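You operate a simulated robot arm through the tools that you are given. There is no shell and no other tool.

You are at the controls of a simulated two-armed robot. One attempt, no reset.

## Task
Seat the white-capped bottle and pump both oil glasses to their lines.
Fine: bottle in the steel holder of the green pump; drum glass first; oil selector ends at OFF; the other bottle, levers and valves stay.

It is judged by the outcome, as a careful person would: the job done as asked, and still so three seconds after it is handed in. It fails if anything else is knocked over, pushed out of place, dropped, spilled or broken.

## Robot
Two 7-joint arms with fingered hands on one trunk that stands fixed in place. Base frame: the origin is at the foot of the trunk, x ahead of it, y to its left, z up. Readings come in cm, degrees, newtons and seconds.
The left shoulder is at [20, 13.5, 94.5], the right one opposite. With the tool pointing down near the work surface each hand reaches from about 10 to 96 cm from the base axis, measured 20 degrees to its own side. Payload 4 kg a hand.
The TCP of each hand is the grasp point between the finger pads, 2.5 cm short of the fingertips. In the tool frame z runs along the fingers and y along their closing line. The gripper opens to 8.8 cm; its body begins 2.9 cm behind the TCP. The gripper is a hand of 4 fingers: y runs from the thumb to the fingers, the wrist lies at [-1.3, -10.6, -17.4] in the tool frame.
Orientation is told as [roll, pitch, yaw] about the base's x, y, z axes, in that order, counted from this pose: with the fingers straight down and the wrist toward the robot, the tool's x, y and z point along [0, 1, 0], [1, 0, 0] and [0, 0, -1] of the base frame.

## Interface
- The arms move only by the tool drive_tool. It takes "left_targets", "right_targets" or both (then of equal length, played together; a hand with none holds still); each is a list of rows, each a list of 6 numbers: the shift along the tool's x, y, z in cm, then the turn, a rotation vector about the tool's x, y, z in degrees. In form: [[dx, dy, dz, ax, ay, az], ...]. A call has 1 to 20 rows; each row shifts and turns the commanded pose from where the row before left it, along the tool's axes as they then stand. A row lasts 0.2 s, in which the tool goes at most 5 cm and 8.6 degrees; a call with a longer step from one row to the next is refused whole. Where a pose cannot be reached the arm comes as near as it can. A force on the tool above 40 N (or 10 N above the force at the start of the call, whichever is more), or a blocked arm, ends the call early, and 0.2 s more pass. In this call time passes only in rows, and 0.2 s behind the last. The reply holds the time, the measured pose of the TCP, the force on the tool along the base axes, the opening and the grip force, in the units named above and with some noise, with the torque about the TCP (base axes, N m) and any sound that the robot's microphone picked up.
- Cameras (640 x 400 px; columns grow to the right, rows downward): "scene" is now at [13.69, 1.81, 154.72]; the picture's right is [0.22, -0.98, 0.00], its down [-0.71, -0.16, -0.68] and it looks along [0.67, 0.15, -0.73] (base axes); focal length 298 px, centre (320, 200). "left" rides on the left gripper at [-6.4, -8.3, -9.8] in its tool frame; the picture's right is [-0.62, -0.37, 0.69], its down [0.71, -0.63, 0.30] and it looks along [0.32, 0.68, 0.65] (tool axes); focal length 265 px, centre (320, 200). "right" rides on the right gripper at [6.4, -8.3, -9.8] in its tool frame; the picture's right is [-0.62, 0.37, -0.69], its down [-0.71, -0.63, 0.30] and it looks along [-0.32, 0.68, 0.65] (tool axes); focal length 265 px, centre (320, 200). There is no depth. A picture from a camera that has moved, and an enlarged one, comes with that camera's place and axes in the base frame and with its lens.
- get_image(camera): a new picture of that camera. No time passes.
- lift_body(by): slides the trunk up (or, below 0, down) by that many cm; the arms and the scene camera ride with it, the base frame stays. It gives what a move gives, with no picture.
- finger_targets(index, middle, ring, thumb_bend, thumb_turn, hand): sets how far each is bent, from 0 (flat) to 1 (curled in); at 0.3 the hand is open as for a grip, at 0.7 the pads meet at the TCP. One left out holds its place. A second passes; each finger stops where it meets its share of the squeeze, and holds until it gets a number again. It is the only way to open and close the hand. It gives what a move gives, with no picture; readings hold the bend of each and the force on the fingers (four entries, about 0 where the hand has none), thumb and palm. thumb_turn goes from beside the hand (0) to across from the fingers (1), as for a grip.
- head_to(pan, tilt): turns the head with the scene camera to pan (to the left, within 97 degrees either way) and tilt (down, from -29 to 69), counted from straight ahead of the robot. It gives what a move gives.
- close_up(camera, box): a new picture of the part [left, top, right, bottom] of that camera's present view, enlarged. No time passes.
- finish_job(): hands the job in; it is judged then, once.

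Nothing tells you positions but the pictures and the camera data. Unless the task says otherwise, let go and move clear before handing in.

The tools are called after "Emit:" by a JSON object that holds its "op" and its "data". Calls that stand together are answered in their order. drive_tool: Moves the arms, as the interface text tells. Its arguments: {"type":"object","properties":{"left_targets":{"type":"array"},"right_targets":{"type":"array"}},"required":[]} The other tools are called the same way: lift_body (by) moves the trunk up or down; finger_targets (index, middle, ring, thumb_bend, thumb_turn, hand) moves the fingers one by one; head_to (pan, tilt) turns the head that bears the scene camera; get_image (camera) takes a picture; close_up (camera, box) takes an enlarged picture of a part of a camera's view; finish_job () hands the job in.

At the start:

```text
clock: 0.0
left_tcp_pos: [45.54, 26.43, 128.04]
left_tcp_rot: [0.0, 0.1, 0.0]
left_contact_force: [0.0, 0.5, -0.8]
left_torque: [0.04, 0.01, 0.0]
left_grip_width: 8.79
left_finger_force: 0.1
left_shape: jaw
left_bend: [0.3, 0.3, 0.3, 0.3, 0.98]
left_finger forces: [0.1, 0.0, 0.0, 0.0, 0.0, 0.1]
right_tcp_pos: [53.51, -17.65, 127.43]
right_tcp_rot: [0.0, 0.0, 0.1]
right_contact_force: [-0.6, 0.1, -0.1]
right_torque: [-0.02, -0.03, 0.01]
right_grip_width: 8.78
right_finger_force: 0.0
right_shape: jaw
right_bend: [0.3, 0.3, 0.3, 0.3, 0.98]
right_finger forces: [0.0, 0.0, 0.0, 0.1, 0.1, 0.0]
trunk travel left (down, up): [-55.0, 22.0]
head pan, tilt (commanded): [12.7, 46.8]
```

scene: 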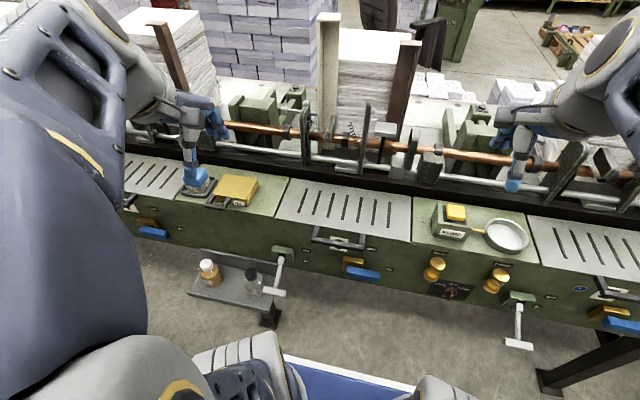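
right: 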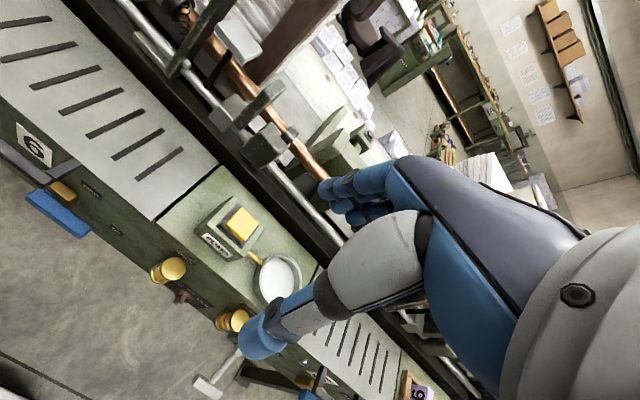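
left: 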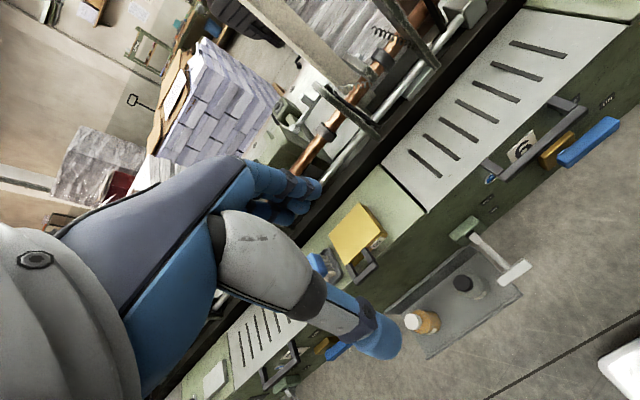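

I see a press or machine with a green body, a tray with a white-capped orange bottle and a black-capped bottle on the left, and pumps, glasses and a selector on the right. I'll look closer at everything before moving.

Emit:
{"op": "close_up", "data": {"camera": "scene", "box": [180, 230, 340, 330]}}

Emit:
{"op": "close_up", "data": {"camera": "scene", "box": [400, 190, 560, 290]}}

Emit:
{"op": "close_up", "data": {"camera": "scene", "box": [400, 240, 560, 340]}}

Emit:
{"op": "close_up", "data": {"camera": "scene", "box": [120, 150, 280, 250]}}

Emit:
{"op": "close_up", "data": {"camera": "right", "box": [140, 180, 300, 280]}}

```text
4.00 times, centred on (260, 280) of scene
camera zoom: at [13.69, 1.81, 154.72], right [0.22, -0.98, 0.0], down [-0.71, -0.16, -0.68], along [0.67, 0.15, -0.73], focal length 1190 px, centre (560, -120)
```

zoom: 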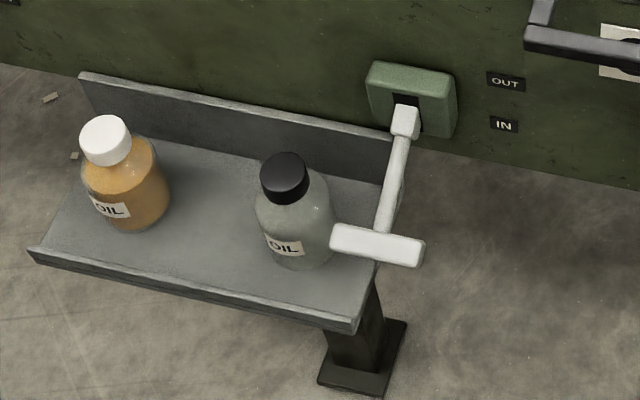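

```text
4.00 times, centred on (480, 240) of scene
camera zoom: at [13.69, 1.81, 154.72], right [0.22, -0.98, 0.0], down [-0.71, -0.16, -0.68], along [0.67, 0.15, -0.73], focal length 1190 px, centre (-320, 40)
```

zoom: 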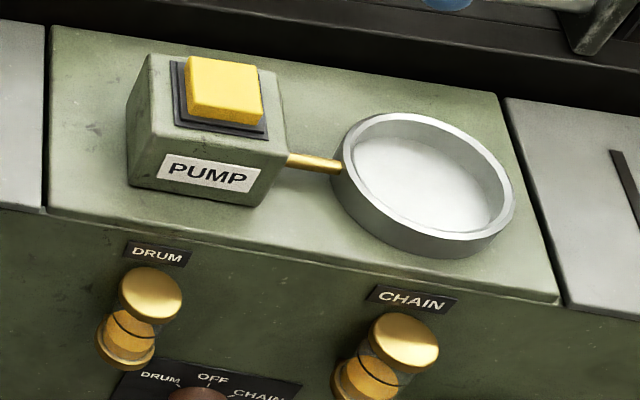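

```text
4.00 times, centred on (480, 290) of scene
camera zoom: at [13.69, 1.81, 154.72], right [0.22, -0.98, 0.0], down [-0.71, -0.16, -0.68], along [0.67, 0.15, -0.73], focal length 1190 px, centre (-320, -160)
```

zoom: 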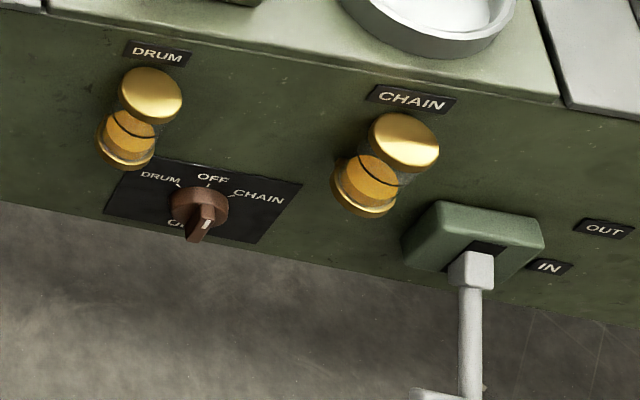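

```text
4.00 times, centred on (200, 200) of scene
camera zoom: at [13.69, 1.81, 154.72], right [0.22, -0.98, 0.0], down [-0.71, -0.16, -0.68], along [0.67, 0.15, -0.73], focal length 1190 px, centre (800, 200)
```

zoom: 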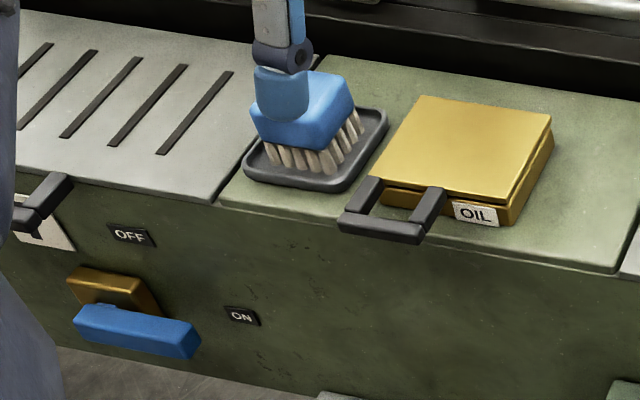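

```text
4.00 times, centred on (220, 230) of right
camera zoom: at [45.34, -11.21, 137.13], right [0.37, -0.62, 0.69], down [-0.63, -0.71, -0.3], along [0.68, -0.32, -0.65], focal length 1062 px, centre (720, 80)
```

zoom: 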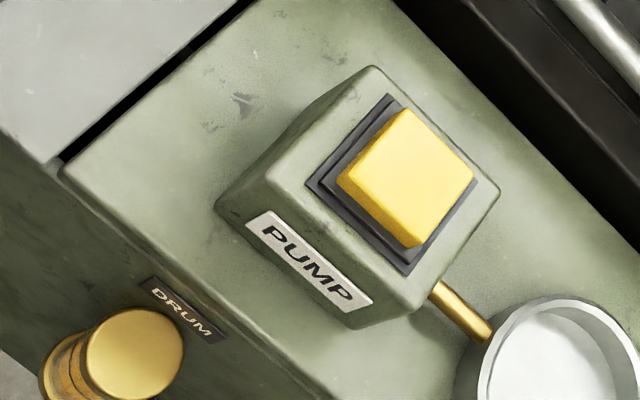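

The white-capped amber bottle stands on the low tray near (54, 47), top about z 74; the pump button is near (66.5, -19.5, 101), with the steel cup to its right. Next I look closer at the knob, glasses and holder.

Emit:
{"op": "close_up", "data": {"camera": "scene", "box": [424, 275, 480, 310]}}

Emit:
{"op": "close_up", "data": {"camera": "scene", "box": [416, 250, 464, 280]}}

Emit:
{"op": "close_up", "data": {"camera": "scene", "box": [476, 262, 524, 292]}}

Emit:
{"op": "close_up", "data": {"camera": "right", "box": [140, 240, 300, 340]}}

Emit:
{"op": "close_up", "data": {"camera": "left", "box": [380, 240, 540, 340]}}

```text
11.43 times, centred on (452, 292) of scene
camera zoom: at [13.69, 1.81, 154.72], right [0.22, -0.98, 0.0], down [-0.71, -0.16, -0.68], along [0.67, 0.15, -0.73], focal length 3400 px, centre (-1189, -857)
```

zoom: 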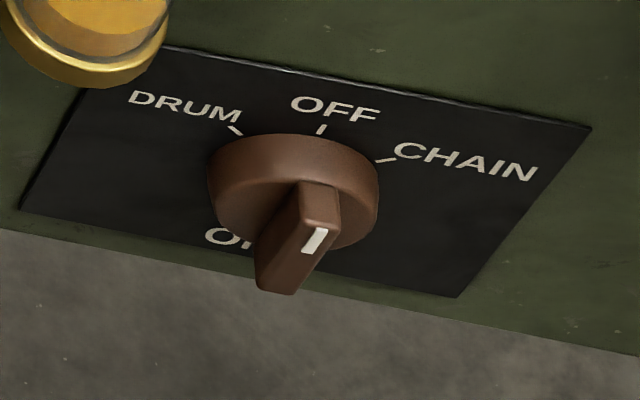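

```text
13.33 times, centred on (440, 265) of scene
camera zoom: at [13.69, 1.81, 154.72], right [0.22, -0.98, 0.0], down [-0.71, -0.16, -0.68], along [0.67, 0.15, -0.73], focal length 3966 px, centre (-1280, -667)
```

zoom: 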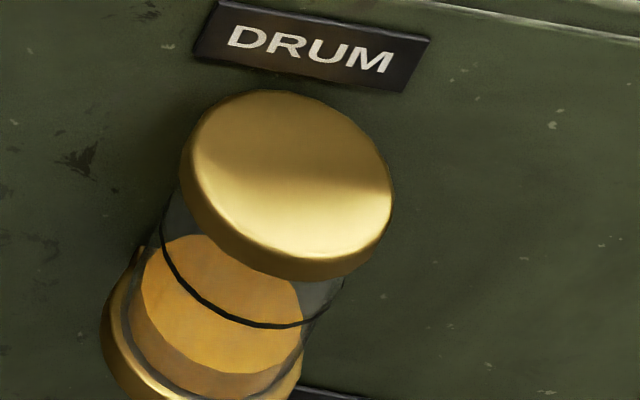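

```text
13.33 times, centred on (500, 277) of scene
camera zoom: at [13.69, 1.81, 154.72], right [0.22, -0.98, 0.0], down [-0.71, -0.16, -0.68], along [0.67, 0.15, -0.73], focal length 3966 px, centre (-2080, -827)
```

zoom: 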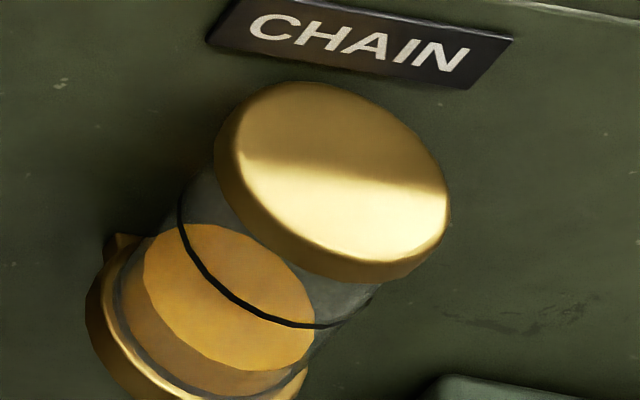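

```text
4.00 times, centred on (220, 290) of right
camera zoom: at [45.34, -11.21, 137.13], right [0.37, -0.62, 0.69], down [-0.63, -0.71, -0.3], along [0.68, -0.32, -0.65], focal length 1062 px, centre (720, -160)
```

zoom: 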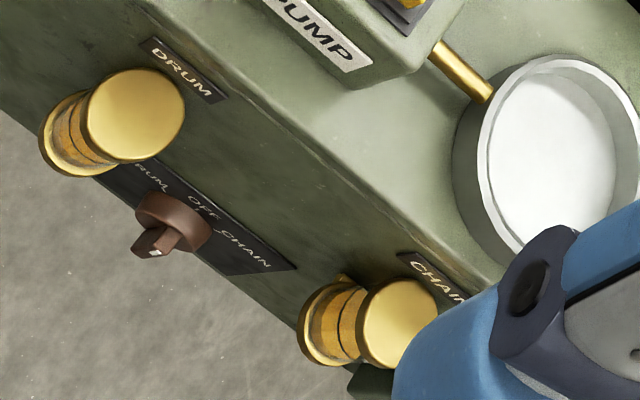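

```text
4.00 times, centred on (460, 290) of left
camera zoom: at [37.09, 20.07, 137.82], right [-0.37, -0.62, -0.69], down [-0.63, 0.71, -0.3], along [0.68, 0.32, -0.65], focal length 1062 px, centre (-240, -160)
```

zoom: 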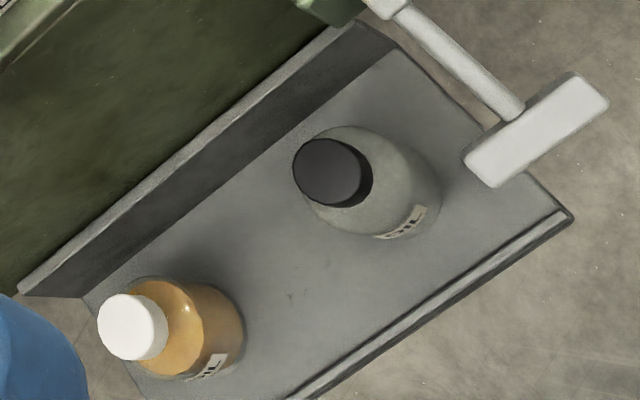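

The selector is at OFF with its bar upright, the button is on top of the pump, and the cup holder is about 10 cm wide near (67.5, -34). I'll bring the left hand toward the bottle from the front and check clearances, and draw the right arm back out of the way.

Emit:
{"op": "drive_tool", "data": {"left_targets": [[2.45, -0.44, 2.88, 0, 0, 0], [2.45, -0.44, 2.88, 0, 0, 0], [2.45, -0.44, 2.88, 0, 0, 0], [2.45, -0.44, 2.88, 0, 0, 0], [2.45, -0.44, 2.88, 0, 0, 0], [2.45, -0.44, 2.88, 0, 0, 0], [2.45, -0.44, 2.88, 0, 0, 0], [2.45, -0.44, 2.88, 0, 0, 0]], "right_targets": [[-2.5, -2, 0, 0, 0, 0], [-2.5, -2, 0, 0, 0, 0], [-2.5, -2, 0, 0, 0, 0], [-2.5, -2, 0, 0, 0, 0], [-2.5, -2, 0, 0, 0, 0], [-2.5, -2, 0, 0, 0, 0], [-2.5, -2, 0, 0, 0, 0], [-2.5, -2, 0, 0, 0, 0]]}}

Emit:
{"op": "get_image", "data": {"camera": "scene"}}

Emit:
{"op": "get_image", "data": {"camera": "left"}}

Emit:
{"op": "get_image", "data": {"camera": "right"}}

```text
clock: 1.8
left_tcp_pos: [42.03, 46.05, 104.93]
left_tcp_rot: [0.1, -0.1, 0.0]
left_contact_force: [-0.6, -0.3, 0.3]
left_torque: [-0.03, 0.0, 0.0]
left_grip_width: 8.75
left_finger_force: 0.1
left_shape: jaw
left_bend: [0.3, 0.3, 0.3, 0.3, 0.98]
left_finger forces: [0.0, 0.0, 0.1, 0.1, 0.0, 0.1]
right_tcp_pos: [37.7, -37.77, 127.35]
right_tcp_rot: [0.1, -0.1, 0.0]
right_contact_force: [-0.4, 0.3, -1.0]
right_torque: [0.03, 0.0, -0.01]
right_grip_width: 8.76
right_finger_force: 0.0
right_shape: jaw
right_bend: [0.3, 0.3, 0.3, 0.3, 0.98]
right_finger forces: [0.0, 0.0, 0.1, 0.0, 0.0, 0.0]
trunk travel left (down, up): [-55.0, 22.0]
head pan, tilt (commanded): [12.7, 46.8]
```

```text
taken
camera scene: at [13.68, 1.79, 154.73], right [0.22, -0.98, 0.0], down [-0.71, -0.16, -0.68], along [0.67, 0.15, -0.73], focal length 298 px, centre (320, 200)
```

scene: 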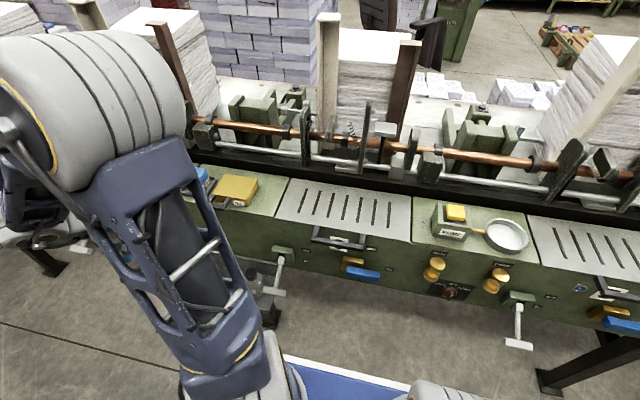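

```text
taken
camera left: at [33.43, 39.77, 114.74], right [-0.37, -0.62, -0.69], down [-0.63, 0.71, -0.3], along [0.68, 0.32, -0.65], focal length 265 px, centre (320, 200)
```

left: 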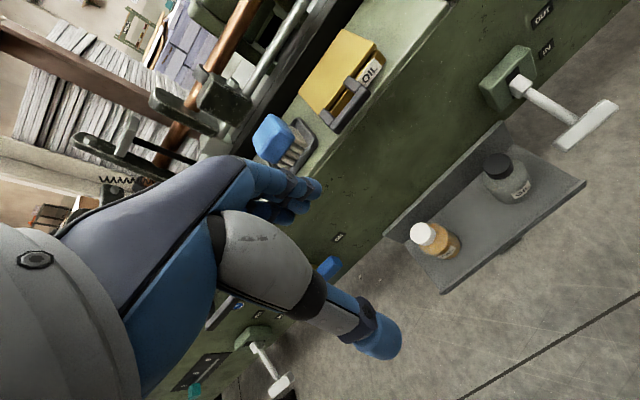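

```text
taken
camera right: at [29.38, -31.28, 137.1], right [0.37, -0.62, 0.69], down [-0.63, -0.71, -0.3], along [0.68, -0.32, -0.65], focal length 265 px, centre (320, 200)
```

right: 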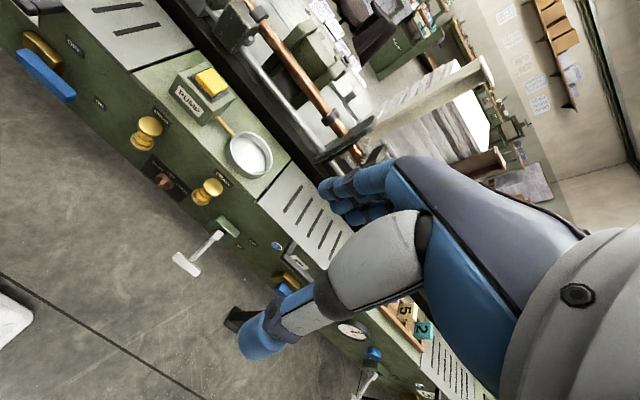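

The left hand is now in front of and above the tray. I'll zoom in to fix the positions of the bottle, the tray and the lid handle.

Emit:
{"op": "close_up", "data": {"camera": "left", "box": [380, 140, 540, 240]}}

Emit:
{"op": "close_up", "data": {"camera": "left", "box": [380, 200, 540, 300]}}

Emit:
{"op": "close_up", "data": {"camera": "left", "box": [250, 30, 410, 130]}}

Emit:
{"op": "close_up", "data": {"camera": "right", "box": [120, 60, 280, 160]}}

Emit:
{"op": "close_up", "data": {"camera": "right", "box": [120, 110, 280, 210]}}

Emit:
{"op": "close_up", "data": {"camera": "scene", "box": [400, 130, 560, 230]}}

```text
4.00 times, centred on (460, 190) of left
camera zoom: at [33.43, 39.77, 114.74], right [-0.37, -0.62, -0.69], down [-0.63, 0.71, -0.3], along [0.68, 0.32, -0.65], focal length 1062 px, centre (-240, 240)
```

zoom: 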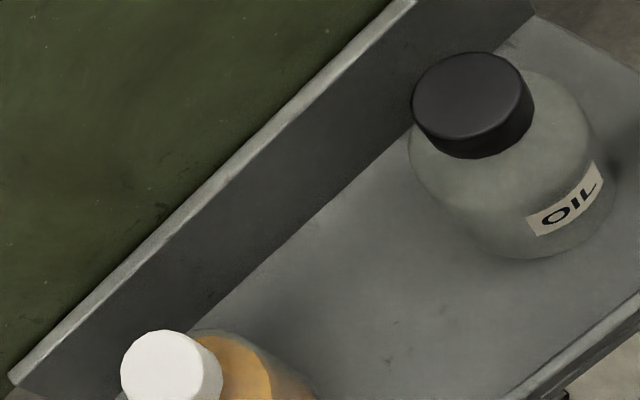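

```text
4.00 times, centred on (460, 250) of left
camera zoom: at [33.43, 39.77, 114.74], right [-0.37, -0.62, -0.69], down [-0.63, 0.71, -0.3], along [0.68, 0.32, -0.65], focal length 1062 px, centre (-240, 0)
```

zoom: 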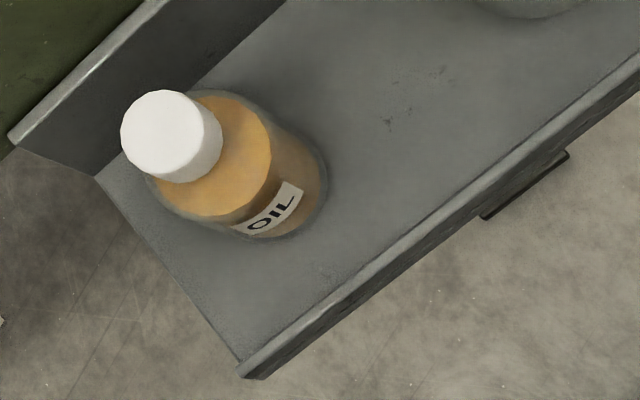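

```text
4.00 times, centred on (330, 80) of left
camera zoom: at [33.43, 39.77, 114.74], right [-0.37, -0.62, -0.69], down [-0.63, 0.71, -0.3], along [0.68, 0.32, -0.65], focal length 1062 px, centre (280, 680)
```

zoom: 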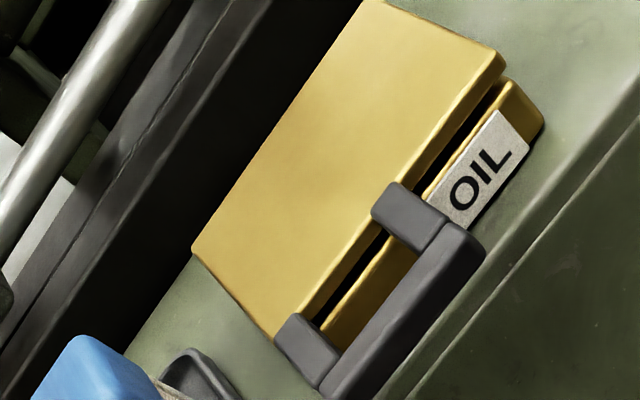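

```text
4.00 times, centred on (200, 110) of right
camera zoom: at [29.38, -31.28, 137.1], right [0.37, -0.62, 0.69], down [-0.63, -0.71, -0.3], along [0.68, -0.32, -0.65], focal length 1062 px, centre (800, 560)
```

zoom: 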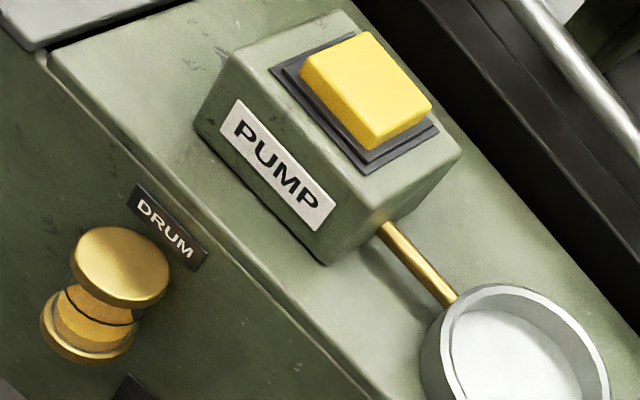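

```text
4.00 times, centred on (200, 160) of right
camera zoom: at [29.38, -31.28, 137.1], right [0.37, -0.62, 0.69], down [-0.63, -0.71, -0.3], along [0.68, -0.32, -0.65], focal length 1062 px, centre (800, 360)
```

zoom: 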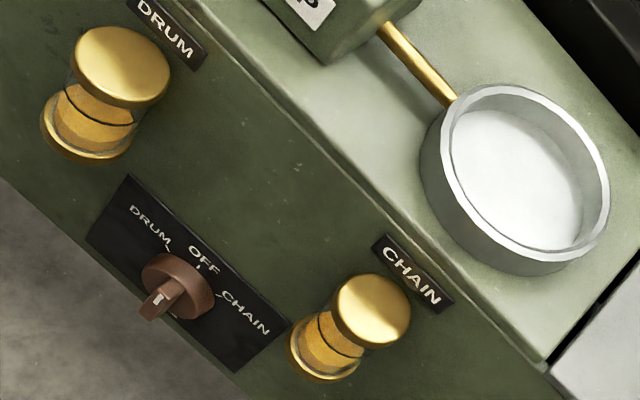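

```text
4.00 times, centred on (480, 180) of scene
camera zoom: at [13.68, 1.79, 154.73], right [0.22, -0.98, 0.0], down [-0.71, -0.16, -0.68], along [0.67, 0.15, -0.73], focal length 1190 px, centre (-320, 280)
```

zoom: 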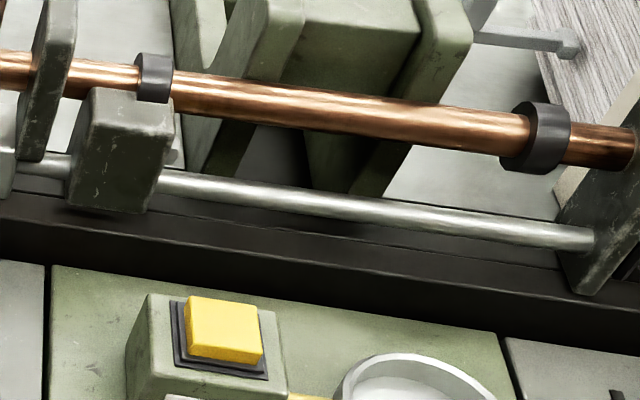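

The bottle stands at about (53.3, 47.1), cap top z≈74.4. The tray's back wall is at x≈59.2 with its top at z≈71, and the machine front is at x≈62. I'll go down in front of the tray and then forward above the cap, keeping the fingers above it.

Emit:
{"op": "drive_tool", "data": {"left_targets": [[0, 0, 4, 0, 0, 0], [0, 0, 4, 0, 0, 0], [0, 0, 4, 0, 0, 0], [0, 0, 4, 0, 0, 0], [0, 0, 4, 0, 0, 0], [0.3, 1.5, 3, 0, 0, 0], [0.3, 2, 1, 0, 0, 0], [0.3, 2, 0, 0, 0, 0]]}}

Emit:
{"op": "get_image", "data": {"camera": "left"}}

Emit:
{"op": "get_image", "data": {"camera": "scene"}}

```text
clock: 3.6
left_tcp_pos: [47.83, 47.17, 81.02]
left_tcp_rot: [0.1, 0.1, 0.0]
left_contact_force: [-0.1, -0.7, -0.4]
left_torque: [0.01, 0.0, -0.01]
left_grip_width: 8.78
left_finger_force: 0.1
left_shape: jaw
left_bend: [0.3, 0.3, 0.3, 0.3, 0.98]
left_finger forces: [0.1, 0.1, 0.1, 0.1, 0.1, 0.1]
right_tcp_pos: [37.67, -37.73, 127.25]
right_tcp_rot: [0.0, 0.1, 0.1]
right_contact_force: [-0.4, -0.7, -0.6]
right_torque: [0.01, -0.01, 0.01]
right_grip_width: 8.76
right_finger_force: 0.0
right_shape: jaw
right_bend: [0.3, 0.3, 0.3, 0.3, 0.98]
right_finger forces: [0.0, 0.1, 0.1, 0.0, 0.1, 0.0]
trunk travel left (down, up): [-55.0, 22.0]
head pan, tilt (commanded): [12.7, 46.8]
```

```text
taken
camera left: at [39.25, 40.84, 90.92], right [-0.37, -0.62, -0.69], down [-0.63, 0.71, -0.3], along [0.68, 0.32, -0.65], focal length 265 px, centre (320, 200)
```

left: 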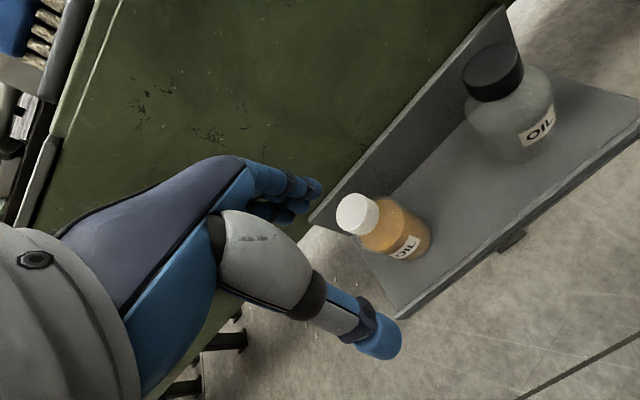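

```text
taken
camera scene: at [13.67, 1.82, 154.72], right [0.22, -0.98, 0.0], down [-0.71, -0.16, -0.68], along [0.67, 0.15, -0.73], focal length 298 px, centre (320, 200)
```

scene: 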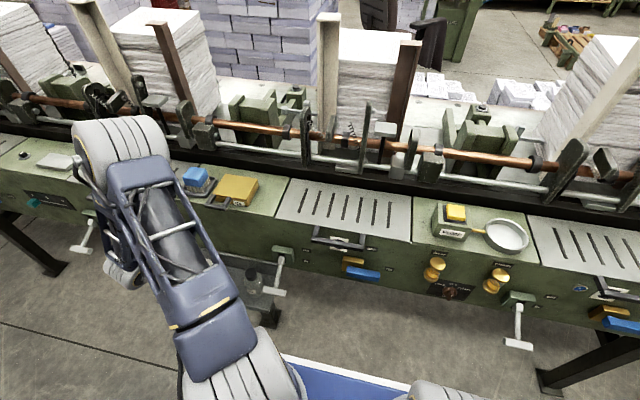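

The hand is 5.5 cm short of the bottle and about 6.5 cm above its cap. I'll zoom in to refine the cap position relative to the fingers.

Emit:
{"op": "close_up", "data": {"camera": "left", "box": [230, 150, 470, 300]}}

```text
2.67 times, centred on (350, 225) of left
camera zoom: at [39.25, 40.84, 90.92], right [-0.37, -0.62, -0.69], down [-0.63, 0.71, -0.3], along [0.68, 0.32, -0.65], focal length 708 px, centre (240, 133)
```

zoom: 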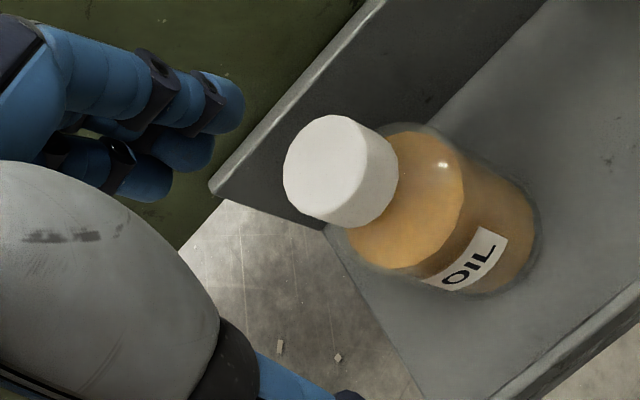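

Emit:
{"op": "drive_tool", "data": {"left_targets": [[0, 1.8, 0, 0, 0, 0], [0, 1.8, 0, 0, 0, 0], [0, 1.8, 1, 0, 0, 0]]}}

Emit:
{"op": "get_image", "data": {"camera": "left"}}

Emit:
{"op": "head_to", "data": {"pan": 40, "tilt": 50}}

Emit:
{"op": "get_image", "data": {"camera": "scene"}}

```text
clock: 4.4
left_tcp_pos: [52.68, 46.89, 79.97]
left_tcp_rot: [0.0, 0.1, 0.0]
left_contact_force: [0.8, -0.7, -0.3]
left_torque: [-0.02, 0.03, 0.01]
left_grip_width: 8.75
left_finger_force: 0.1
left_shape: jaw
left_bend: [0.3, 0.3, 0.3, 0.3, 0.98]
left_finger forces: [0.0, 0.1, 0.0, 0.0, 0.0, 0.1]
right_tcp_pos: [37.66, -37.65, 127.33]
right_tcp_rot: [0.0, 0.1, 0.0]
right_contact_force: [1.0, 1.6, -1.1]
right_torque: [-0.03, -0.04, 0.02]
right_grip_width: 8.76
right_finger_force: 0.1
right_shape: jaw
right_bend: [0.3, 0.3, 0.3, 0.3, 0.98]
right_finger forces: [0.0, 0.1, 0.1, 0.1, 0.0, 0.1]
trunk travel left (down, up): [-55.0, 22.0]
head pan, tilt (commanded): [12.7, 46.8]
```

```text
taken
camera left: at [44.39, 40.57, 89.74], right [-0.37, -0.62, -0.69], down [-0.63, 0.71, -0.3], along [0.68, 0.32, -0.65], focal length 265 px, centre (320, 200)
```

left: 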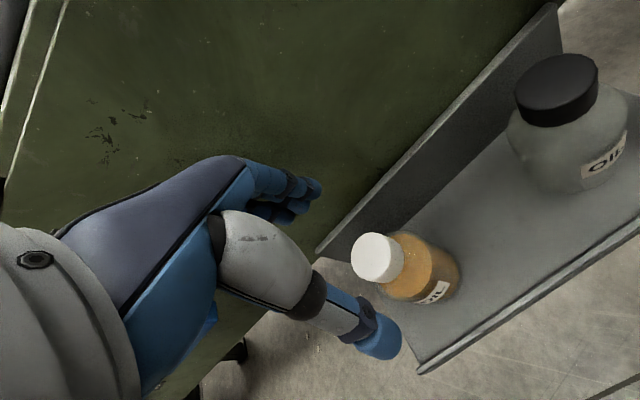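

```text
clock: 5.3
left_tcp_pos: [52.82, 46.98, 79.96]
left_tcp_rot: [-0.1, 0.0, 0.0]
left_contact_force: [0.9, -1.4, 0.9]
left_torque: [0.02, 0.05, -0.05]
left_grip_width: 8.78
left_finger_force: 0.1
left_shape: jaw
left_bend: [0.3, 0.3, 0.3, 0.3, 0.98]
left_finger forces: [0.1, 0.0, 0.1, 0.0, 0.0, 0.0]
right_tcp_pos: [37.66, -37.72, 127.38]
right_tcp_rot: [0.0, 0.0, 0.0]
right_contact_force: [0.1, -0.1, -0.1]
right_torque: [-0.01, 0.01, 0.0]
right_grip_width: 8.76
right_finger_force: 0.1
right_shape: jaw
right_bend: [0.3, 0.3, 0.3, 0.3, 0.98]
right_finger forces: [0.0, 0.0, 0.0, 0.0, 0.0, 0.0]
trunk travel left (down, up): [-55.0, 22.0]
head pan, tilt (commanded): [40.0, 50.0]
```

```text
taken
camera scene: at [11.8, 5.01, 154.29], right [0.64, -0.77, 0.0], down [-0.59, -0.49, -0.64], along [0.49, 0.41, -0.77], focal length 298 px, centre (320, 200)
```

scene: 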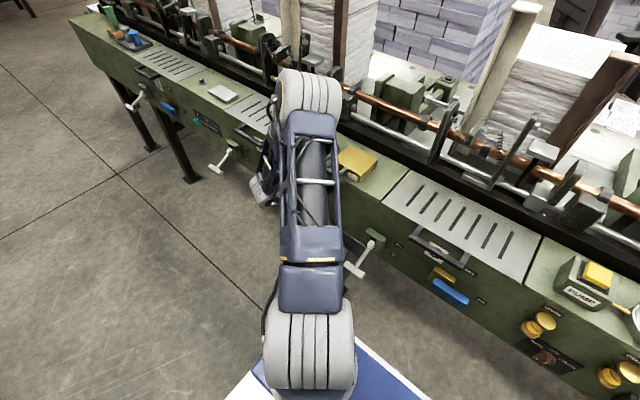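

The cap lies almost directly below the grasp point, about 0.3 cm further in x. I'll narrow the fingers a bit to clear the tray's back wall.

Emit:
{"op": "finger_targets", "data": {"hand": "left", "index": 0.4, "middle": 0.4, "ring": 0.4, "thumb_bend": 0.4}}

Emit:
{"op": "close_up", "data": {"camera": "left", "box": [230, 170, 470, 320]}}

```text
clock: 6.3
left_tcp_pos: [52.79, 46.84, 79.92]
left_tcp_rot: [0.1, 0.0, -0.1]
left_contact_force: [0.6, 0.0, -0.1]
left_torque: [0.01, -0.02, 0.05]
left_grip_width: 6.41
left_finger_force: 0.0
left_shape: fingers
left_bend: [0.4, 0.4, 0.4, 0.4, 0.98]
left_finger forces: [0.0, 0.0, 0.0, 0.0, 0.0, 0.0]
right_tcp_pos: [37.66, -37.68, 127.28]
right_tcp_rot: [0.1, 0.1, 0.0]
right_contact_force: [0.2, -0.1, -0.1]
right_torque: [0.0, 0.01, -0.04]
right_grip_width: 8.74
right_finger_force: 0.0
right_shape: jaw
right_bend: [0.3, 0.3, 0.3, 0.3, 0.98]
right_finger forces: [0.1, 0.0, 0.0, 0.0, 0.1, 0.1]
trunk travel left (down, up): [-55.0, 22.0]
head pan, tilt (commanded): [40.0, 50.0]
```

```text
2.67 times, centred on (350, 245) of left
camera zoom: at [44.38, 40.57, 89.74], right [-0.37, -0.62, -0.69], down [-0.63, 0.71, -0.3], along [0.68, 0.32, -0.65], focal length 708 px, centre (240, 80)
```

zoom: 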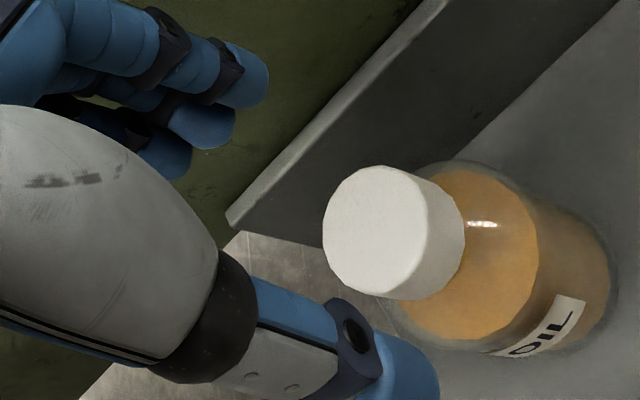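

Emit:
{"op": "drive_tool", "data": {"left_targets": [[0.2, 0.4, 1, 0, 0, 0], [0, 0, 2, 0, 0, 0], [0, 0, 2, 0, 0, 0], [0, 0, 1.9, 0, 0, 0]]}}

Emit:
{"op": "get_image", "data": {"camera": "left"}}

Emit:
{"op": "close_up", "data": {"camera": "left", "box": [230, 170, 470, 320]}}

```text
clock: 7.3
left_tcp_pos: [53.17, 47.17, 73.13]
left_tcp_rot: [0.1, -0.1, 0.0]
left_contact_force: [0.3, -1.2, -0.3]
left_torque: [0.0, 0.0, 0.01]
left_grip_width: 6.39
left_finger_force: 0.0
left_shape: fingers
left_bend: [0.4, 0.4, 0.4, 0.4, 0.98]
left_finger forces: [0.0, 0.0, 0.1, 0.0, 0.1, 0.0]
right_tcp_pos: [37.73, -37.64, 127.42]
right_tcp_rot: [0.0, 0.0, 0.0]
right_contact_force: [-0.8, -0.6, 0.7]
right_torque: [-0.04, 0.0, 0.01]
right_grip_width: 8.75
right_finger_force: 0.0
right_shape: jaw
right_bend: [0.3, 0.3, 0.3, 0.3, 0.98]
right_finger forces: [0.0, 0.0, 0.0, 0.0, 0.0, 0.1]
trunk travel left (down, up): [-55.0, 22.0]
head pan, tilt (commanded): [40.0, 50.0]
```

```text
taken
camera left: at [44.81, 40.97, 82.85], right [-0.37, -0.62, -0.69], down [-0.63, 0.71, -0.3], along [0.68, 0.32, -0.65], focal length 265 px, centre (320, 200)
```

left: 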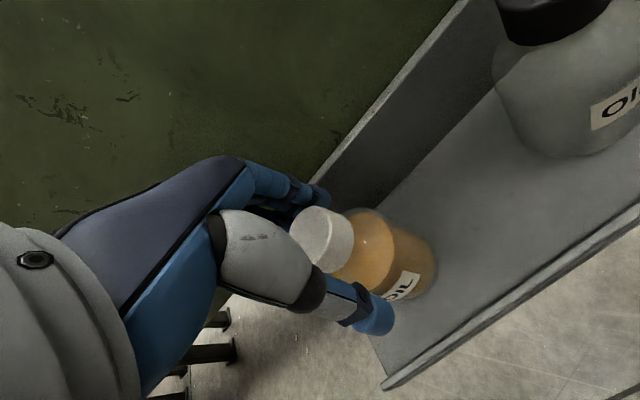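

```text
2.67 times, centred on (350, 245) of left
camera zoom: at [44.81, 40.97, 82.85], right [-0.37, -0.62, -0.69], down [-0.63, 0.71, -0.3], along [0.68, 0.32, -0.65], focal length 708 px, centre (240, 80)
```

zoom: 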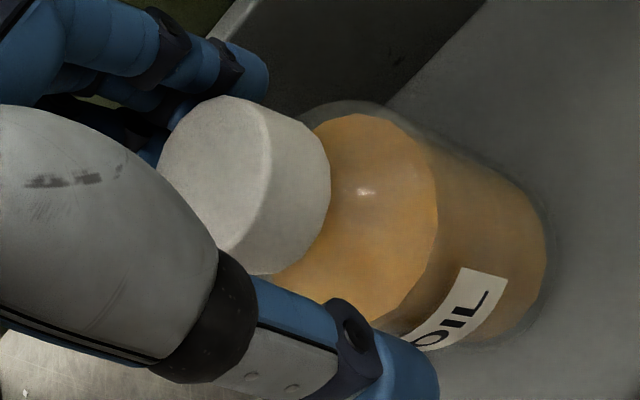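

The cap sits centred between the fingers and thumb. The bottle's shoulder starts just below the cap, so I'll raise about 1 cm to have the finger ends bear on the cap itself, and then close.

Emit:
{"op": "drive_tool", "data": {"left_targets": [[-0.1, -0.1, -1.1, 0, 0, 0]]}}

Emit:
{"op": "finger_targets", "data": {"hand": "left", "index": 0.48, "middle": 0.48, "ring": 0.48, "thumb_bend": 0.48}}

Emit:
{"op": "close_up", "data": {"camera": "left", "box": [230, 170, 470, 320]}}

```text
clock: 7.7
left_tcp_pos: [53.07, 47.21, 73.96]
left_tcp_rot: [0.0, 0.0, 0.0]
left_contact_force: [0.4, 0.0, -0.9]
left_torque: [0.03, 0.02, 0.01]
left_grip_width: 6.4
left_finger_force: 0.2
left_shape: fingers
left_bend: [0.4, 0.4, 0.4, 0.4, 0.98]
left_finger forces: [0.0, 0.0, 0.1, 0.0, 0.0, 0.1]
right_tcp_pos: [37.69, -37.67, 127.44]
right_tcp_rot: [0.0, 0.0, 0.0]
right_contact_force: [0.4, 0.9, 0.0]
right_torque: [0.02, 0.0, 0.01]
right_grip_width: 8.77
right_finger_force: 0.1
right_shape: jaw
right_bend: [0.3, 0.3, 0.3, 0.3, 0.98]
right_finger forces: [0.0, 0.0, 0.1, 0.0, 0.1, 0.0]
trunk travel left (down, up): [-55.0, 22.0]
head pan, tilt (commanded): [40.0, 50.0]
```

```text
clock: 8.7
left_tcp_pos: [52.94, 47.24, 74.13]
left_tcp_rot: [0.1, 0.0, 0.0]
left_contact_force: [0.3, 0.0, -0.9]
left_torque: [0.0, -0.02, -0.03]
left_grip_width: 4.69
left_finger_force: 0.2
left_shape: fingers
left_bend: [0.48, 0.47, 0.48, 0.48, 0.98]
left_finger forces: [0.0, 0.5, 0.0, 0.0, 0.1, 0.1]
right_tcp_pos: [37.7, -37.73, 127.31]
right_tcp_rot: [0.0, 0.0, 0.0]
right_contact_force: [-0.9, -0.9, 0.1]
right_torque: [0.0, 0.0, -0.01]
right_grip_width: 8.75
right_finger_force: 0.1
right_shape: jaw
right_bend: [0.3, 0.3, 0.3, 0.3, 0.98]
right_finger forces: [0.0, 0.0, 0.0, 0.0, 0.0, 0.1]
trunk travel left (down, up): [-55.0, 22.0]
head pan, tilt (commanded): [40.0, 50.0]
```

```text
2.67 times, centred on (350, 245) of left
camera zoom: at [44.63, 40.85, 83.87], right [-0.37, -0.62, -0.69], down [-0.63, 0.71, -0.3], along [0.68, 0.32, -0.65], focal length 708 px, centre (240, 80)
```

zoom: 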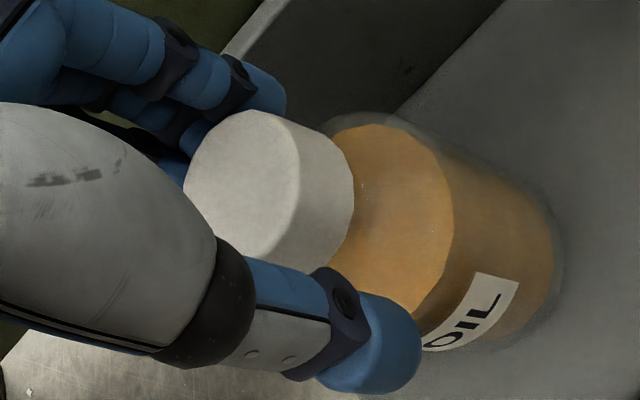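

The middle finger just touches, so the cap is slightly farther in x. I'll shift 0.3 cm forward and close the grip.

Emit:
{"op": "drive_tool", "data": {"left_targets": [[0, 0.3, -0.1, 0, 0, 0]]}}

Emit:
{"op": "finger_targets", "data": {"hand": "left", "index": 0.75, "middle": 0.75, "ring": 0.75, "thumb_bend": 0.75}}

Emit:
{"op": "close_up", "data": {"camera": "left", "box": [230, 170, 470, 320]}}

```text
clock: 9.1
left_tcp_pos: [53.35, 47.21, 74.31]
left_tcp_rot: [0.0, 0.0, 0.0]
left_contact_force: [-0.2, -0.4, 0.3]
left_torque: [0.01, -0.01, 0.01]
left_grip_width: 4.66
left_finger_force: 0.1
left_shape: fingers
left_bend: [0.48, 0.48, 0.48, 0.48, 0.98]
left_finger forces: [0.1, 0.0, 0.0, 0.0, 0.0, 0.0]
right_tcp_pos: [37.7, -37.61, 127.29]
right_tcp_rot: [0.0, 0.0, 0.1]
right_contact_force: [0.1, -0.6, 0.3]
right_torque: [0.0, -0.02, 0.0]
right_grip_width: 8.77
right_finger_force: 0.1
right_shape: jaw
right_bend: [0.3, 0.3, 0.3, 0.3, 0.98]
right_finger forces: [0.1, 0.0, 0.1, 0.0, 0.1, 0.1]
trunk travel left (down, up): [-55.0, 22.0]
head pan, tilt (commanded): [40.0, 50.0]
```

```text
clock: 10.1
left_tcp_pos: [53.26, 47.14, 74.32]
left_tcp_rot: [-0.1, 0.0, 0.1]
left_contact_force: [-1.1, 0.7, 0.4]
left_torque: [0.0, 0.01, -0.01]
left_grip_width: 2.43
left_finger_force: 16.7
left_shape: fingers
left_bend: [0.72, 0.64, 0.75, 0.56, 0.94]
left_finger forces: [8.1, 8.2, 1.0, 0.0, 16.2, 0.0]
right_tcp_pos: [37.69, -37.75, 127.3]
right_tcp_rot: [-0.1, 0.0, -0.1]
right_contact_force: [0.4, -0.4, 0.7]
right_torque: [-0.01, -0.01, -0.01]
right_grip_width: 8.76
right_finger_force: 0.1
right_shape: jaw
right_bend: [0.3, 0.3, 0.3, 0.3, 0.98]
right_finger forces: [0.0, 0.0, 0.0, 0.0, 0.0, 0.1]
trunk travel left (down, up): [-55.0, 22.0]
head pan, tilt (commanded): [40.0, 50.0]
```

```text
2.67 times, centred on (350, 245) of left
camera zoom: at [44.95, 40.88, 84.07], right [-0.37, -0.62, -0.69], down [-0.63, 0.71, -0.3], along [0.68, 0.32, -0.65], focal length 708 px, centre (240, 80)
```

zoom: 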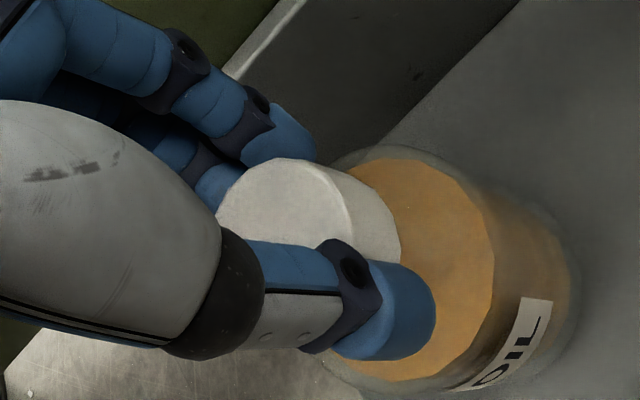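

The index, middle and thumb bear on the cap with about 16 N. I'll bring the ring finger in to even out the grip, then lift a little to test it.

Emit:
{"op": "finger_targets", "data": {"hand": "left", "index": 0.85, "middle": 0.85, "ring": 0.85, "thumb_bend": 0.85}}

Emit:
{"op": "close_up", "data": {"camera": "left", "box": [230, 170, 470, 320]}}

```text
clock: 11.1
left_tcp_pos: [53.33, 47.07, 74.32]
left_tcp_rot: [0.0, 0.0, 0.0]
left_contact_force: [0.9, -0.4, -1.6]
left_torque: [0.01, 0.02, 0.0]
left_grip_width: 2.03
left_finger_force: 22.4
left_shape: fingers
left_bend: [0.72, 0.65, 0.85, 0.64, 0.91]
left_finger forces: [11.7, 11.4, 0.1, 0.0, 21.4, 0.0]
right_tcp_pos: [37.62, -37.72, 127.43]
right_tcp_rot: [0.0, 0.1, 0.0]
right_contact_force: [0.0, 0.4, 0.3]
right_torque: [0.03, -0.03, 0.0]
right_grip_width: 8.78
right_finger_force: 0.0
right_shape: jaw
right_bend: [0.3, 0.3, 0.3, 0.3, 0.98]
right_finger forces: [0.0, 0.0, 0.0, 0.0, 0.0, 0.1]
trunk travel left (down, up): [-55.0, 22.0]
head pan, tilt (commanded): [40.0, 50.0]
```

```text
2.67 times, centred on (350, 245) of left
camera zoom: at [44.95, 40.88, 84.07], right [-0.37, -0.62, -0.69], down [-0.63, 0.71, -0.3], along [0.68, 0.32, -0.65], focal length 708 px, centre (240, 80)
```

zoom: 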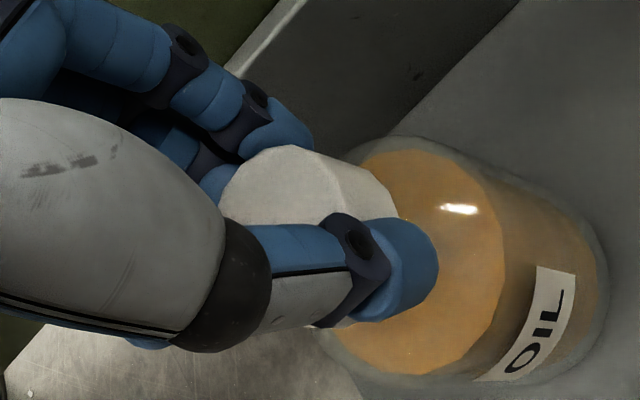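

The ring finger misses the cap because the cap sits about 0.5 cm off-centre toward the index and thumb. I'll open slightly, re-centre, and grip again.

Emit:
{"op": "finger_targets", "data": {"hand": "left", "index": 0.42, "middle": 0.42, "ring": 0.42, "thumb_bend": 0.42, "thumb_turn": 0.98}}

Emit:
{"op": "close_up", "data": {"camera": "left", "box": [230, 170, 470, 320]}}

```text
clock: 12.1
left_tcp_pos: [53.37, 47.2, 74.33]
left_tcp_rot: [0.1, -0.1, 0.0]
left_contact_force: [-1.2, 0.4, 9.7]
left_torque: [0.2, -0.06, 0.02]
left_grip_width: 5.85
left_finger_force: 4.5
left_shape: fingers
left_bend: [0.42, 0.42, 0.83, 0.42, 0.97]
left_finger forces: [0.0, 0.0, 9.8, 0.0, 0.0, 0.0]
right_tcp_pos: [37.63, -37.7, 127.26]
right_tcp_rot: [0.0, -0.1, 0.0]
right_contact_force: [0.8, -0.4, -0.6]
right_torque: [0.01, -0.04, -0.01]
right_grip_width: 8.78
right_finger_force: 0.1
right_shape: jaw
right_bend: [0.3, 0.3, 0.3, 0.3, 0.98]
right_finger forces: [0.0, 0.0, 0.0, 0.0, 0.1, 0.0]
trunk travel left (down, up): [-55.0, 22.0]
head pan, tilt (commanded): [40.0, 50.0]
```

```text
2.67 times, centred on (350, 245) of left
camera zoom: at [44.94, 40.88, 84.1], right [-0.37, -0.62, -0.69], down [-0.63, 0.71, -0.3], along [0.68, 0.32, -0.65], focal length 708 px, centre (240, 80)
```

zoom: 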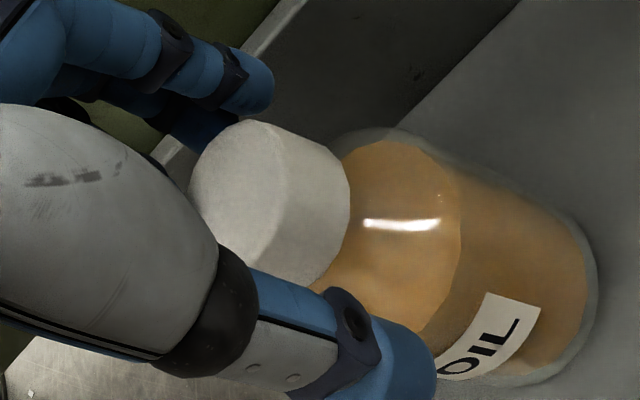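

The ring finger got tucked over the bottle and is pressing down as it opens. I'll ease the hand straight up in small steps to free it gently.

Emit:
{"op": "drive_tool", "data": {"left_targets": [[0, 0, -0.3, 0, 0, 0], [0, 0, -0.3, 0, 0, 0], [0, 0, -0.3, 0, 0, 0]]}}

Emit:
{"op": "close_up", "data": {"camera": "left", "box": [230, 170, 470, 320]}}

```text
clock: 12.9
left_tcp_pos: [53.39, 47.07, 75.15]
left_tcp_rot: [0.0, -0.1, 0.0]
left_contact_force: [-0.8, 1.5, 10.3]
left_torque: [0.25, -0.18, 0.02]
left_grip_width: 5.87
left_finger_force: 5.3
left_shape: fingers
left_bend: [0.42, 0.42, 0.77, 0.42, 0.97]
left_finger forces: [0.0, 0.6, 10.4, 0.1, 0.1, 0.0]
right_tcp_pos: [37.62, -37.76, 127.39]
right_tcp_rot: [0.1, 0.0, 0.0]
right_contact_force: [-0.5, -0.1, -0.8]
right_torque: [0.01, 0.0, -0.01]
right_grip_width: 8.75
right_finger_force: 0.1
right_shape: jaw
right_bend: [0.3, 0.3, 0.3, 0.3, 0.98]
right_finger forces: [0.1, 0.0, 0.0, 0.1, 0.0, 0.0]
trunk travel left (down, up): [-55.0, 22.0]
head pan, tilt (commanded): [40.0, 50.0]
```

```text
2.67 times, centred on (350, 245) of left
camera zoom: at [44.99, 40.74, 85.01], right [-0.37, -0.62, -0.69], down [-0.63, 0.71, -0.3], along [0.68, 0.33, -0.65], focal length 708 px, centre (240, 80)
```

zoom: 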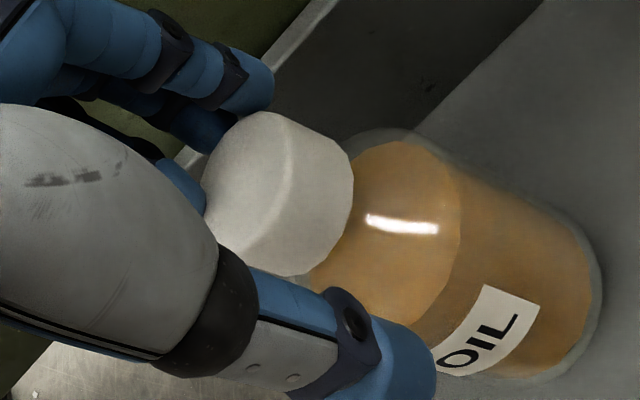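

The ring finger is pressing down on the bottle as it uncurls and tipping it slightly. I'll curl it back in to release that force before lifting clear.

Emit:
{"op": "finger_targets", "data": {"hand": "left", "ring": 0.85}}

Emit:
{"op": "close_up", "data": {"camera": "left", "box": [230, 170, 470, 320]}}

```text
clock: 13.9
left_tcp_pos: [53.45, 47.05, 75.11]
left_tcp_rot: [0.0, -0.1, -0.1]
left_contact_force: [0.1, 0.9, 0.7]
left_torque: [0.04, 0.0, 0.01]
left_grip_width: 5.85
left_finger_force: 0.0
left_shape: fingers
left_bend: [0.42, 0.42, 0.85, 0.42, 0.97]
left_finger forces: [0.0, 0.1, 0.0, 0.1, 0.0, 0.0]
right_tcp_pos: [37.54, -37.76, 127.41]
right_tcp_rot: [0.0, 0.0, -0.1]
right_contact_force: [0.3, 0.1, -0.2]
right_torque: [0.04, 0.06, -0.01]
right_grip_width: 8.75
right_finger_force: 0.1
right_shape: jaw
right_bend: [0.3, 0.3, 0.3, 0.3, 0.98]
right_finger forces: [0.0, 0.0, 0.0, 0.0, 0.0, 0.0]
trunk travel left (down, up): [-55.0, 22.0]
head pan, tilt (commanded): [40.0, 50.0]
```

```text
2.67 times, centred on (350, 245) of left
camera zoom: at [44.99, 40.72, 84.96], right [-0.37, -0.62, -0.69], down [-0.63, 0.71, -0.3], along [0.68, 0.32, -0.65], focal length 708 px, centre (240, 80)
```

zoom: 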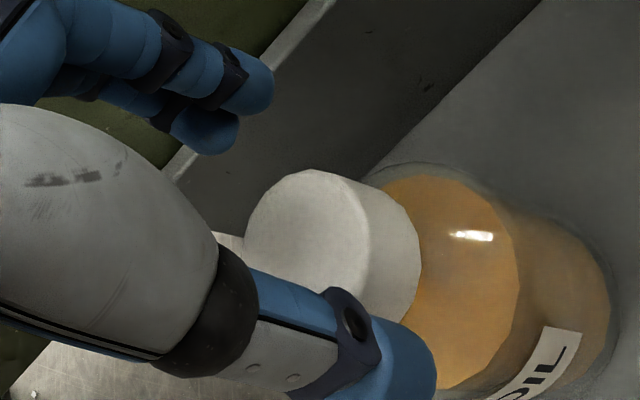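

The bottle is upright again and free, now at about (52.1, 46.5). I'll lift clear, open the hand, and back off to look at the bottle's shape before regripping.

Emit:
{"op": "drive_tool", "data": {"left_targets": [[0, 0, -1.5, 0, 0, 0], [0, 0, -2, 0, 0, 0], [0, 0, -2, 0, 0, 0]]}}

Emit:
{"op": "finger_targets", "data": {"hand": "left", "index": 0.3, "middle": 0.3, "ring": 0.3, "thumb_bend": 0.3, "thumb_turn": 1.0}}

Emit:
{"op": "drive_tool", "data": {"left_targets": [[0, -4, 0, 0, 0, 0], [0, -4, 0, 0, 0, 0], [0, -3, 2, 0, 0, 0], [0, 0, 3, 0, 0, 0], [0, 0, 3, 0, 0, 0]]}}

Emit:
{"op": "get_image", "data": {"camera": "left"}}

```text
clock: 14.7
left_tcp_pos: [53.45, 46.95, 80.72]
left_tcp_rot: [0.0, 0.0, 0.0]
left_contact_force: [-1.0, -0.6, -0.9]
left_torque: [0.02, -0.01, 0.02]
left_grip_width: 5.9
left_finger_force: 0.0
left_shape: fingers
left_bend: [0.42, 0.42, 0.85, 0.42, 0.97]
left_finger forces: [0.0, 0.0, 0.0, 0.0, 0.1, 0.0]
right_tcp_pos: [37.69, -37.75, 127.29]
right_tcp_rot: [-0.1, 0.0, 0.0]
right_contact_force: [0.3, -0.1, 0.0]
right_torque: [0.0, 0.0, -0.02]
right_grip_width: 8.78
right_finger_force: 0.1
right_shape: jaw
right_bend: [0.3, 0.3, 0.3, 0.3, 0.98]
right_finger forces: [0.0, 0.1, 0.1, 0.1, 0.0, 0.0]
trunk travel left (down, up): [-55.0, 22.0]
head pan, tilt (commanded): [40.0, 50.0]
```

```text
clock: 15.7
left_tcp_pos: [53.39, 46.87, 80.64]
left_tcp_rot: [0.0, -0.1, 0.0]
left_contact_force: [0.2, -0.6, -0.2]
left_torque: [-0.04, 0.05, 0.0]
left_grip_width: 8.42
left_finger_force: 0.0
left_shape: fingers
left_bend: [0.3, 0.3, 0.3, 0.3, 0.98]
left_finger forces: [0.0, 0.0, 0.0, 0.0, 0.0, 0.1]
right_tcp_pos: [37.61, -37.69, 127.28]
right_tcp_rot: [0.0, 0.0, 0.1]
right_contact_force: [-0.9, 0.2, -0.1]
right_torque: [0.0, 0.0, 0.0]
right_grip_width: 8.75
right_finger_force: 0.0
right_shape: jaw
right_bend: [0.3, 0.3, 0.3, 0.3, 0.98]
right_finger forces: [0.0, 0.0, 0.0, 0.0, 0.0, 0.1]
trunk travel left (down, up): [-55.0, 22.0]
head pan, tilt (commanded): [40.0, 50.0]
```

```text
clock: 16.9
left_tcp_pos: [42.55, 47.02, 72.77]
left_tcp_rot: [0.0, 0.0, -0.1]
left_contact_force: [0.0, 0.1, 0.1]
left_torque: [0.02, 0.02, -0.02]
left_grip_width: 8.46
left_finger_force: 0.1
left_shape: fingers
left_bend: [0.3, 0.3, 0.3, 0.3, 0.98]
left_finger forces: [0.1, 0.0, 0.1, 0.1, 0.0, 0.1]
right_tcp_pos: [37.55, -37.75, 127.44]
right_tcp_rot: [0.0, 0.0, 0.0]
right_contact_force: [0.2, -0.6, 1.0]
right_torque: [0.0, -0.03, 0.01]
right_grip_width: 8.76
right_finger_force: 0.0
right_shape: jaw
right_bend: [0.3, 0.3, 0.3, 0.3, 0.98]
right_finger forces: [0.1, 0.1, 0.0, 0.0, 0.1, 0.0]
trunk travel left (down, up): [-55.0, 22.0]
head pan, tilt (commanded): [40.0, 50.0]
```

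```text
taken
camera left: at [34.03, 40.74, 82.57], right [-0.37, -0.62, -0.69], down [-0.63, 0.71, -0.3], along [0.68, 0.32, -0.65], focal length 265 px, centre (320, 200)
```

left: 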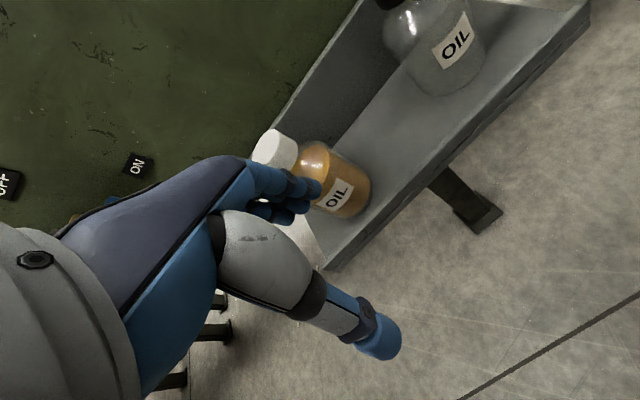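

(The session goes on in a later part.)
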